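You operate a simulated robot arm through the tools that you are given. There is no shell and no other tool. Be economical: measure what you need, move in short steps, check, and stop when the job is done.

Carry out the task below with a simulated robot arm. There is one attempt and no reset: what you move stays moved.

TASK
Put the felt pad on the hobby table top away on the top of the jar step.

It is judged by the outcome, as a careful person would: the job done as asked, and still so three seconds after it is handed in. It fails if anything else is knocked over, pushed out of place, dropped, spilled or broken.

THE ROBOT
A 7-joint arm with a two-finger parallel gripper, fixed in place. Base frame: the origin is at the foot of the arm, x ahead of it, y to its left, z up; the work surface is at about z = 0. Lengths are in m, angles in degrees, forces in N, time in s.
With the tool pointing down near the work surface it reaches from about 0.22 to 0.58 m from the base axis. Its first joint turns from -66.0 to 66.0 degrees. Payload 2.5 kg.
Tool frame: the origin (TCP) lies between the finger pads and is the grasp point; the fingertips stand 0.023 m ahead of it; z points along the fingers, y is the line along which they close. The gripper opens to 0.094 m. The fingers are 0.038 m wide and 0.01 m thick; the gripper's body (0.054 by 0.096 m) begins 0.039 m behind the TCP.
Orientation is told as [roll, pitch, yaw] about the base's x, y, z axes, in that order, counted from this pose: with the fingers straight down and closing along the base's y, the tool's x points along the base's -x, its y along +y and its z along -z.

THE INTERFACE
- The arm moves only by the tool apply_moves. Its argument "deltas" is a list of rows, each an object of numbers (a shift or turn left out is 0, a gripper value left out holds the last): "dx", "dy", "dz": the shift along the base's x, y, z in m; "wx", "wy", "wz": the turn, a rotation vector about the base's x, y, z in degrees; "jaw": the gripper command, from -1 (fully open) to 1 (shut), values between in proportion. In form: [{"dx": .., "dy": .., "dz": .., "wx": .., "wy": .., "wz": .., "jaw": ..}, ...]. A call has 1 to 20 rows; each row is the pose to reach, as a shift and turn from the pose commanded when the call began. A row lasts 0.2 s, in which the tool goes at most 0.05 m and 8.6 degrees; a call with a longer step from one row to the next is refused whole, and so is a gripper value outside its range. A pose out of reach is approached as far as the arm can. The call stops where the force on the tool passes 40 N (or 10 N more than at its start, if that is more) or the arm is blocked; 0.2 s more then pass. The fingers move at their own pace (about 0.108 m/s each) and stop on an object; they squeeze with about 30 N. The grip force told is the motor's: it shows also when the fingers shut on nothing. Time passes only in rows, and 0.2 s behind the last, so rows that repeat a pose let the fingers close. It gives the time, the measured TCP pose, the force on the tool (base axes), the opening and the grip force at its end, in the units of the frame above (readings bear some noise), and new pictures: "views" is both (left out), scene, wrist or none.
- Cameras (640 x 400 px; columns grow to the right, rows downward): "scene" is fixed at [0.1168, -0.4128, 0.5329]; the picture's right is [0.84, -0.55, 0.00], its down [-0.34, -0.52, -0.78] and it looks along [0.43, 0.65, -0.62] (base axes); focal length 367 px, centre (320, 200). "wrist" rides on the gripper at [-0.039, 0, -0.044] in the tool frame; the picture's right is [0.00, -1.00, 0.00], its down [0.97, 0.00, -0.24] and it looks along [0.24, 0.00, 0.97] (tool axes); focal length 218 px, centre (320, 200).
- probe_pixels(camera, pixels): for up to 12 pixels [column, row] of the newest picture of that camera ("zoom" is the newest enlarged one), the place [x, y, z] in the base frame of the surface seen there, good to about 0.002 m, but the place of the scene camera against the robot may be out by one fixed shift of up to 0.012 m in any direction. No time passes.
- zoom(camera, box): a new picture of the part [left, top, right, bottom] of that camera's present view, enlarged. No time passes.
- job_done(): hands the job in; it is judged then, once.

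Work in short steps. Measure before you move; look again where a grasp or a placing could have gone wrong, and mend it. You have 60 turns and 120 pictures in all, the two below and enlarged ones among them. Open the gripper and draw the arm clear of the work before you hand the job in, unless the task says otherwise; then end with one line.

The tools are called by a JSON object that holds its "name" and its "arguments". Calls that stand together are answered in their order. apply_moves: Moves the arm, as the interface text tells. Its arguments: {"type":"object","properties":{"deltas":{"type":"array","items":{"type":"object","properties":{"dx":{"type":"number"},"dy":{"type":"number"},"dz":{"type":"number"},"wx":{"type":"number"},"wy":{"type":"number"},"wz":{"type":"number"},"jaw":{"type":"number"}}}},"views":{"type":"string","enum":["both","scene","wrist","none"]}},"required":["deltas"]} The other tools are called the same way: probe_pixels (camera, pixels) gives the place of the surface under pixels of a picture; zoom (camera, box) takes an enlarged picture of a part of a camera's view; job_done () hands the job in.

At the start:

```text
time: 0.0
ee_pos: [0.3945, -0.157, 0.3039]
ee_rot: [0.0, 0.0, -0.1]
force: [-0.3, -0.3, -0.6]
finger_gap: 0.094
grasp_force: 0.1
```

scene: 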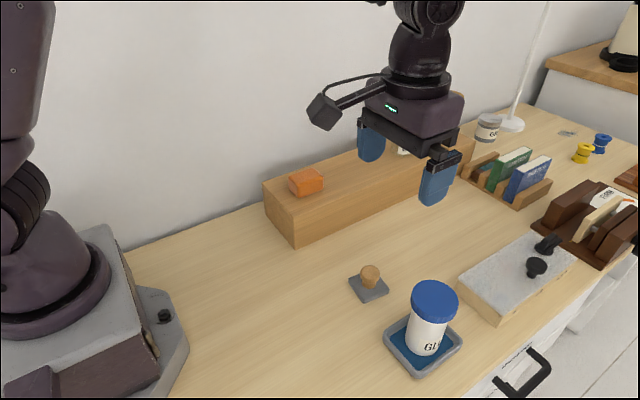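
wrist: 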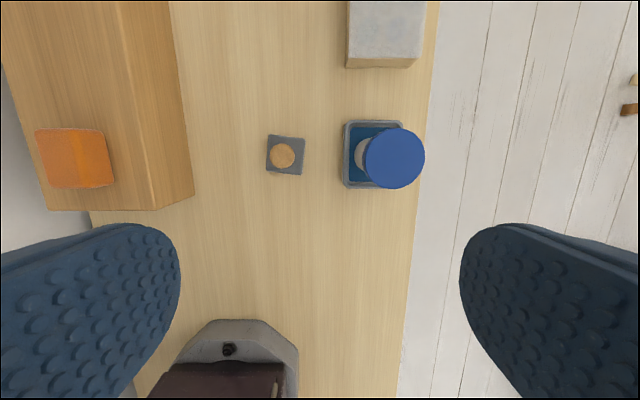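

The grey pad with a wooden knob at scene (369,283) looks like the felt pad. The long wooden step at the back holds an orange item and jars. I'll zoom in to check and probe both.

{"name": "zoom", "arguments": {"camera": "scene", "box": [250, 100, 510, 260]}}

{"name": "zoom", "arguments": {"camera": "scene", "box": [330, 240, 480, 390]}}

{"name": "probe_pixels", "arguments": {"camera": "scene", "pixels": [[370, 270], [370, 282], [352, 281], [366, 299], [386, 290], [340, 185], [270, 185], [293, 225], [305, 180], [400, 180], [290, 247], [432, 300]]}}

{"name": "probe_pixels", "arguments": {"camera": "wrist", "pixels": [[282, 155], [268, 138], [303, 138], [302, 174], [267, 172], [130, 100], [75, 158], [155, 205], [55, 205], [240, 160]]}}

```text
2.46 times, centred on (380, 180) of scene
```

zoom: 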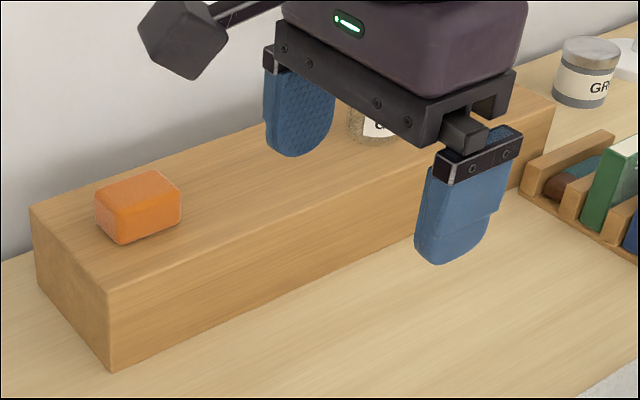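

```text
2.67 times, centred on (405, 315) of scene
```

zoom: 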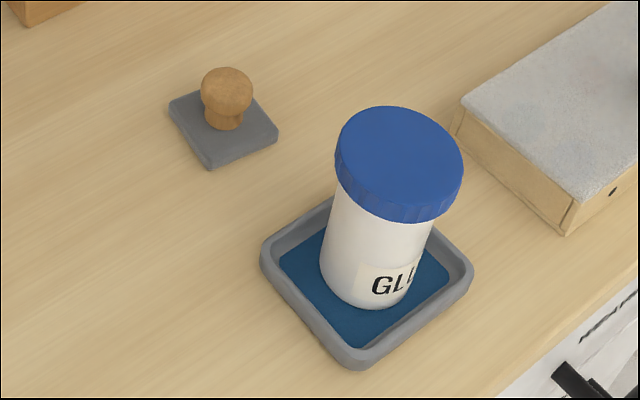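

```text
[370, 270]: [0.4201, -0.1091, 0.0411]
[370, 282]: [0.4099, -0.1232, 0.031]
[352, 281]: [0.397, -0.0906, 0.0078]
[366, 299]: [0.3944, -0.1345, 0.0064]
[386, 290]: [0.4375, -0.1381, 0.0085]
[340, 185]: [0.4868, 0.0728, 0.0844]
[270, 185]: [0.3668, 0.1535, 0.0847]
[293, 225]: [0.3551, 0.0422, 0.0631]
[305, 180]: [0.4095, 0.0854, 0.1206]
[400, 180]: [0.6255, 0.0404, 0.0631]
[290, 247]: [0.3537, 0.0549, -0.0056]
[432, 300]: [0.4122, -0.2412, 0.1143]
```

```text
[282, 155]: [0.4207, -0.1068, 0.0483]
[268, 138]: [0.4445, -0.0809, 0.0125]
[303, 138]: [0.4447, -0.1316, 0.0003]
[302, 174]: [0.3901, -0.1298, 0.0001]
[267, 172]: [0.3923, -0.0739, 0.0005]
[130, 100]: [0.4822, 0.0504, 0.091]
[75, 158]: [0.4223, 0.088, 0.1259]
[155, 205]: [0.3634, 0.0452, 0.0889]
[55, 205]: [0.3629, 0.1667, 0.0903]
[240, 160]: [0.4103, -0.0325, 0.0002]
```

Several items could be meant, so I'll look closely at the others before I choose.

{"name": "zoom", "arguments": {"camera": "scene", "box": [440, 200, 640, 340]}}

{"name": "zoom", "arguments": {"camera": "scene", "box": [440, 90, 640, 220]}}

{"name": "zoom", "arguments": {"camera": "wrist", "box": [220, 100, 440, 240]}}

```text
2.86 times, centred on (540, 270) of scene
```

zoom: 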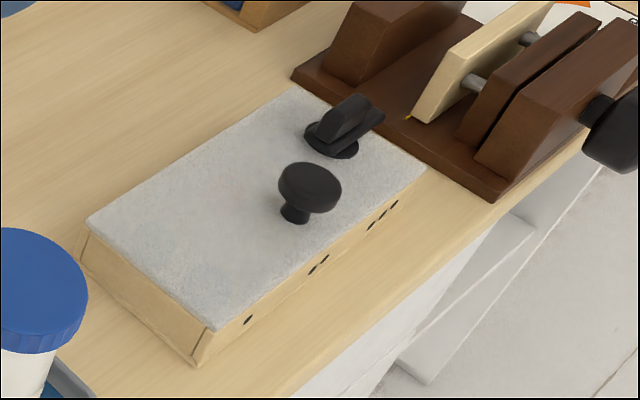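

```text
3.08 times, centred on (540, 155) of scene
```

zoom: 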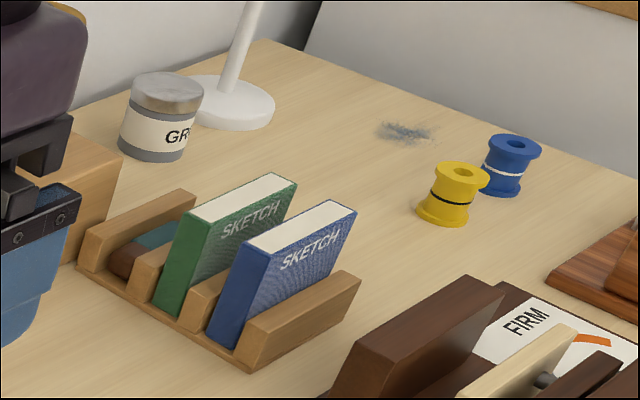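

```text
2.86 times, centred on (330, 170) of wrist
```

zoom: 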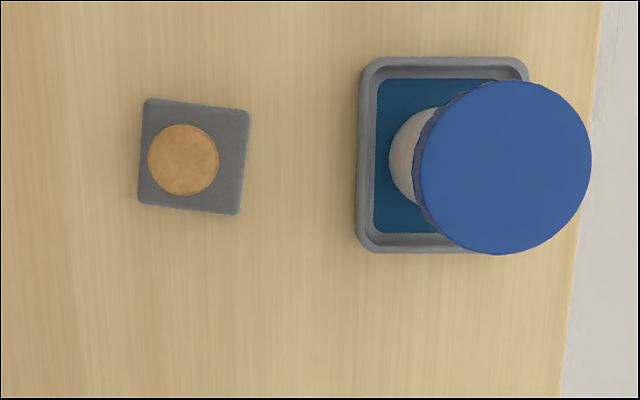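

The felt pad is the grey square with the wooden knob, centred near (0.42,-0.106) with the knob top at z≈0.048. I'll go above it and look again.

{"name": "apply_moves", "arguments": {"deltas": [{"dx": 0.013, "dy": 0.025, "dz": -0.03}, {"dx": 0.026, "dy": 0.051, "dz": -0.06}, {"dx": 0.026, "dy": 0.051, "dz": -0.105}, {"dx": 0.026, "dy": 0.051, "dz": -0.15}, {"dx": 0.026, "dy": 0.051, "dz": -0.175}, {"dx": 0.026, "dy": 0.051, "dz": -0.175}]}}

```text
time: 1.4
ee_pos: [0.4216, -0.1066, 0.1269]
ee_rot: [0.0, -0.1, 0.0]
force: [0.6, 0.1, -0.3]
finger_gap: 0.0942
grasp_force: 0.0
```

scene: 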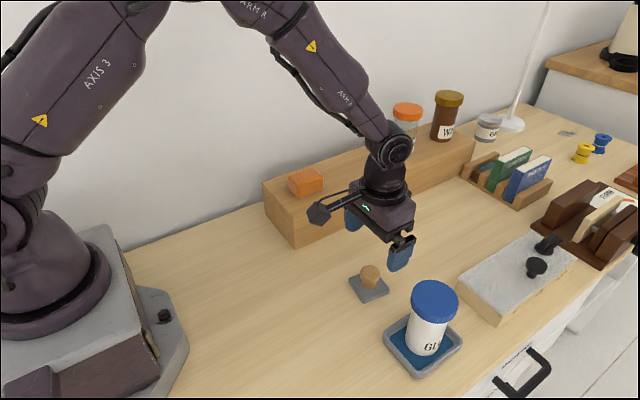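
wrist: 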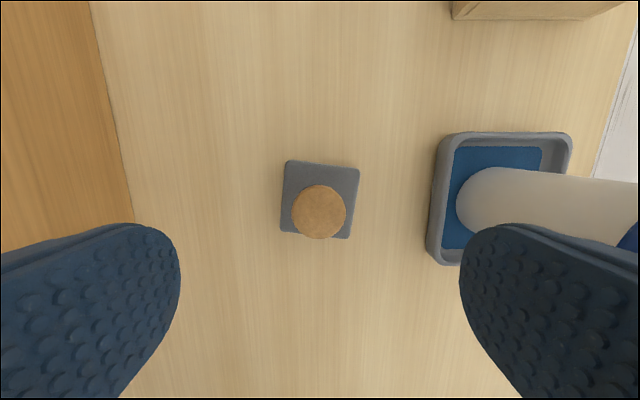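

The knob shows at wrist (319,212). I'll probe it, and the jars on the step that limit the placing spot.

{"name": "probe_pixels", "arguments": {"camera": "wrist", "pixels": [[319, 212], [294, 212], [344, 212], [319, 188], [319, 235], [287, 164], [357, 172], [348, 236], [284, 230], [440, 200]]}}

{"name": "probe_pixels", "arguments": {"camera": "scene", "pixels": [[407, 108], [398, 125], [395, 112], [447, 98], [340, 180], [322, 182], [325, 160], [310, 170], [470, 148], [300, 197]]}}

{"name": "zoom", "arguments": {"camera": "scene", "box": [260, 80, 500, 230]}}

```text
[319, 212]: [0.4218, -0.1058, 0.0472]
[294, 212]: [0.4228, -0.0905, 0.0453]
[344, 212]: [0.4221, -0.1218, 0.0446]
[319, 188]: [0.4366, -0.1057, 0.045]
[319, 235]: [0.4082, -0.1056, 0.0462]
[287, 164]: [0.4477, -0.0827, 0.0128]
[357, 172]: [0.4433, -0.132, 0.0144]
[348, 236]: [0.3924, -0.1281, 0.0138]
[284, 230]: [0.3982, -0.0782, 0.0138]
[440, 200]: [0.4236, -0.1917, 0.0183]
```

```text
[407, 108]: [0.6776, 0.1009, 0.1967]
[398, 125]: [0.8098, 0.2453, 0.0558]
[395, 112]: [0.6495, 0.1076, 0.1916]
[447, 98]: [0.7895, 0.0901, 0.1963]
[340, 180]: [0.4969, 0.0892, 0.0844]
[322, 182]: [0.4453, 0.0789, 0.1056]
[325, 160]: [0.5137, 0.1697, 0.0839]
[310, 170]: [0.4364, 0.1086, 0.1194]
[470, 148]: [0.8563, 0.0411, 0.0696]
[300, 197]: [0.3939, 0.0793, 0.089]
```

```text
2.67 times, centred on (380, 155) of scene
```

zoom: 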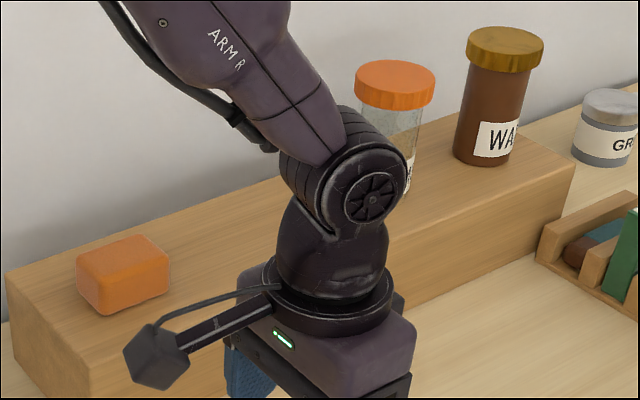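

The clear stretch of the step runs from x≈0.45 (orange item) to 0.645 (jar). The knob is centred under the tool, so I descend and close on it.

{"name": "apply_moves", "arguments": {"deltas": [{"dz": -0.03}, {"dz": -0.06}, {"dz": -0.086}, {"dz": -0.086}, {"dz": -0.086, "jaw": 1}, {"dz": -0.086, "jaw": 1}, {"dz": -0.086, "jaw": 1}, {"dz": -0.086, "jaw": 1}]}}

```text
time: 3.2
ee_pos: [0.4221, -0.1064, 0.0422]
ee_rot: [0.0, 0.0, 0.0]
force: [0.0, -0.2, -0.1]
finger_gap: 0.0321
grasp_force: 30.1
```

scene: 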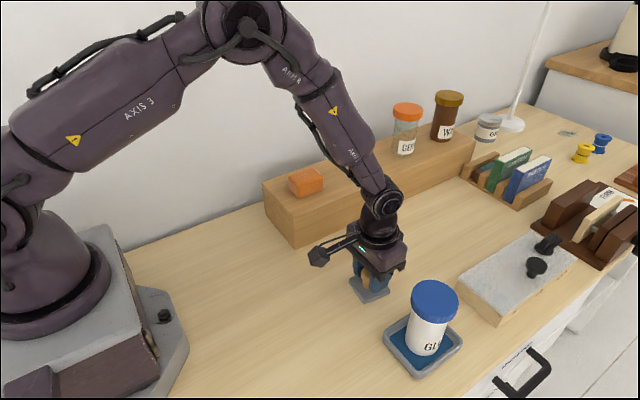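
wrist: 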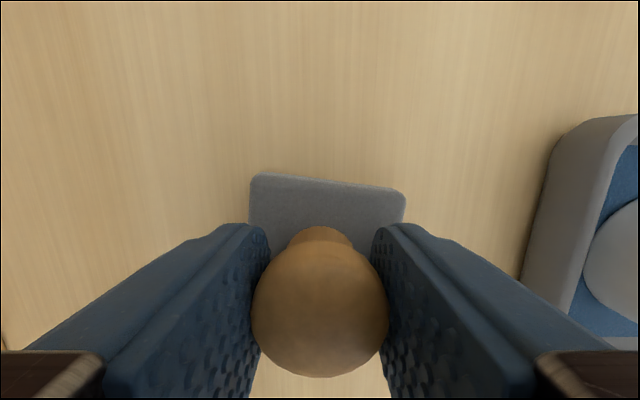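

The knob is held, with a 0.032 gap. I'll lift straight up, carry the pad over the free part of the step and stop above it.

{"name": "apply_moves", "arguments": {"deltas": [{"dz": 0.03}, {"dz": 0.07}, {"dz": 0.11}, {"dz": 0.14}, {"dx": 0.015, "dy": 0.035, "dz": 0.14}, {"dx": 0.03, "dy": 0.075, "dz": 0.14}, {"dx": 0.05, "dy": 0.115, "dz": 0.14}, {"dx": 0.07, "dy": 0.155, "dz": 0.14}, {"dx": 0.088, "dy": 0.19, "dz": 0.14}, {"dx": 0.088, "dy": 0.206, "dz": 0.14}, {"dx": 0.088, "dy": 0.206, "dz": 0.14}]}}

```text
time: 5.6
ee_pos: [0.5094, 0.0988, 0.183]
ee_rot: [0.0, 0.0, 0.0]
force: [0.5, 0.9, -1.1]
finger_gap: 0.0323
grasp_force: 30.4
```

scene: 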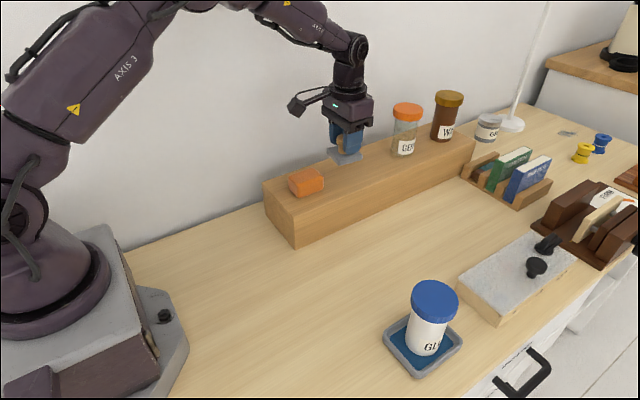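
wrist: 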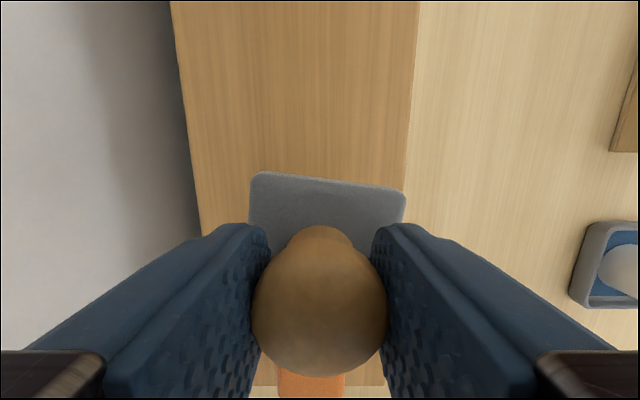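

The pad is over the step. I'll check the step's edges and height before I lower it.

{"name": "probe_pixels", "arguments": {"camera": "wrist", "pixels": [[180, 40], [190, 150], [412, 40], [404, 150], [300, 100], [310, 380], [345, 380], [60, 100], [425, 100]]}}

```text
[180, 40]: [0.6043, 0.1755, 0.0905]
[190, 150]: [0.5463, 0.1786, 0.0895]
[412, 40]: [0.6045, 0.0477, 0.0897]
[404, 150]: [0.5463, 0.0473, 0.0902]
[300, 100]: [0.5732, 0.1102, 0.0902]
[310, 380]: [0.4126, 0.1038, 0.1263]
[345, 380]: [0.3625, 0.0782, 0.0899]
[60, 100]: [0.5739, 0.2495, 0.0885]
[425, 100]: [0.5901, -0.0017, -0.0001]
```

The step spans y 0.046–0.178 with its top at z=0.090. I'll shift 0.011 in y to centre the pad and lower it 0.050.

{"name": "apply_moves", "arguments": {"deltas": [{"dy": 0.011}, {"dy": 0.011, "dz": -0.025}, {"dy": 0.011, "dz": -0.04}, {"dy": 0.011, "dz": -0.05}, {"dy": 0.011, "dz": -0.05}, {"dy": 0.011, "dz": -0.05}]}}

```text
time: 7.0
ee_pos: [0.5093, 0.1104, 0.1329]
ee_rot: [-0.1, 0.0, 0.0]
force: [-0.3, 0.3, -1.0]
finger_gap: 0.0322
grasp_force: 30.2
```

scene: 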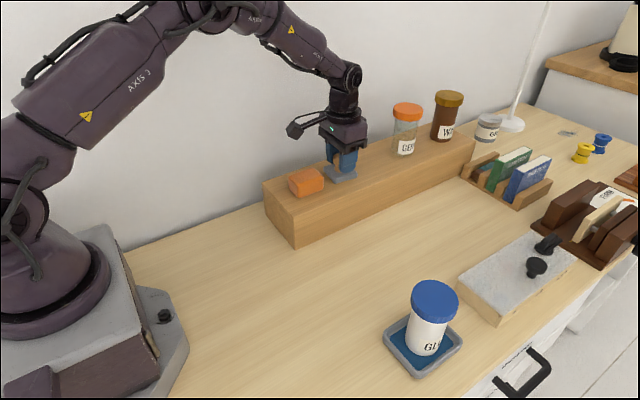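
wrist: 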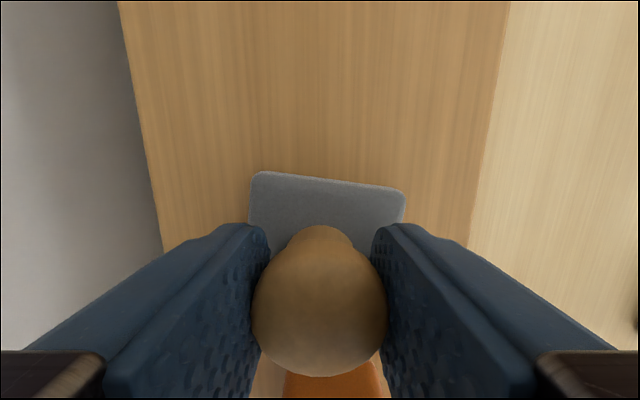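

There is no contact force yet, so the pad should be about 1 mm above the step. I'll ease down another 1.5 mm.

{"name": "apply_moves", "arguments": {"deltas": [{"dz": -0.0007}, {"dz": -0.0015}, {"dz": -0.0015}], "views": "none"}}

```text
time: 7.8
ee_pos: [0.5094, 0.1112, 0.1314]
ee_rot: [0.0, -0.1, -0.1]
force: [1.9, -1.3, 5.0]
finger_gap: 0.0319
grasp_force: 29.7
```

The upward force of 5 N shows the pad has touched down. I'll open the gripper, rise, and draw back clear.

{"name": "apply_moves", "arguments": {"deltas": [{"jaw": 0.2}, {"jaw": -0.2}, {"jaw": -0.2}, {"dz": 0.02}, {"dz": 0.06}, {"dz": 0.1}, {"dz": 0.14}, {"dx": -0.03, "dy": -0.03, "dz": 0.15}, {"dx": -0.06, "dy": -0.06, "dz": 0.15}, {"dx": -0.09, "dy": -0.09, "dz": 0.15}, {"dx": -0.12, "dy": -0.12, "dz": 0.15}, {"dx": -0.12, "dy": -0.15, "dz": 0.15}, {"dx": -0.12, "dy": -0.18, "dz": 0.15}, {"dx": -0.12, "dy": -0.18, "dz": 0.15, "jaw": -1}, {"dx": -0.12, "dy": -0.18, "dz": 0.15}]}}

```text
time: 11.0
ee_pos: [0.389, -0.0708, 0.2815]
ee_rot: [-0.1, 0.0, 0.0]
force: [-0.7, 0.8, 0.7]
finger_gap: 0.0944
grasp_force: 0.0
```

scene: 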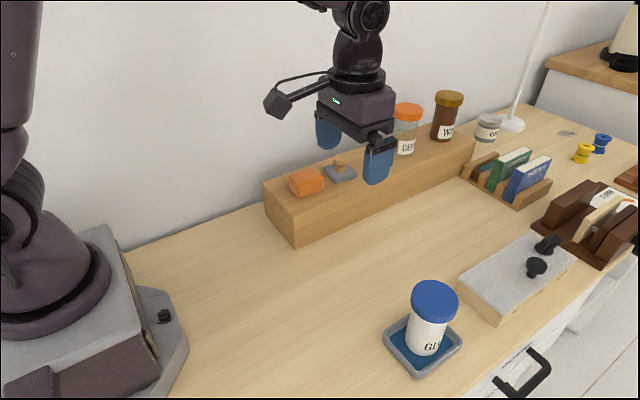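
wrist: 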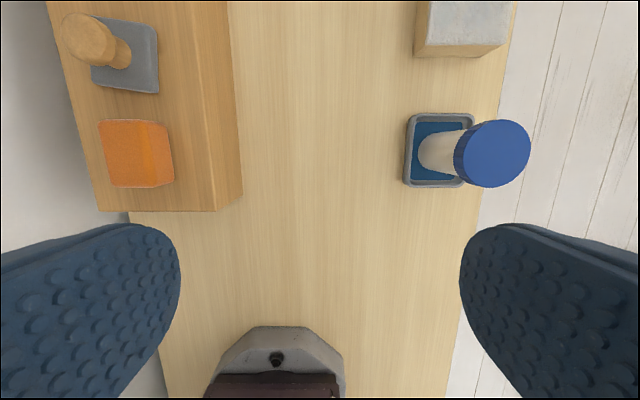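

The pad sits flat on the step at wrist (125,55), upright and clear of the orange item, and nothing else has moved. The arm is clear, so I'm handing the job in.

{"name": "job_done", "arguments": {}}

```text
The job is handed in.
```

The felt pad is resting flat on top of the jar step, between the orange item and the jars; the gripper is open, the arm is clear, and nothing else was disturbed.
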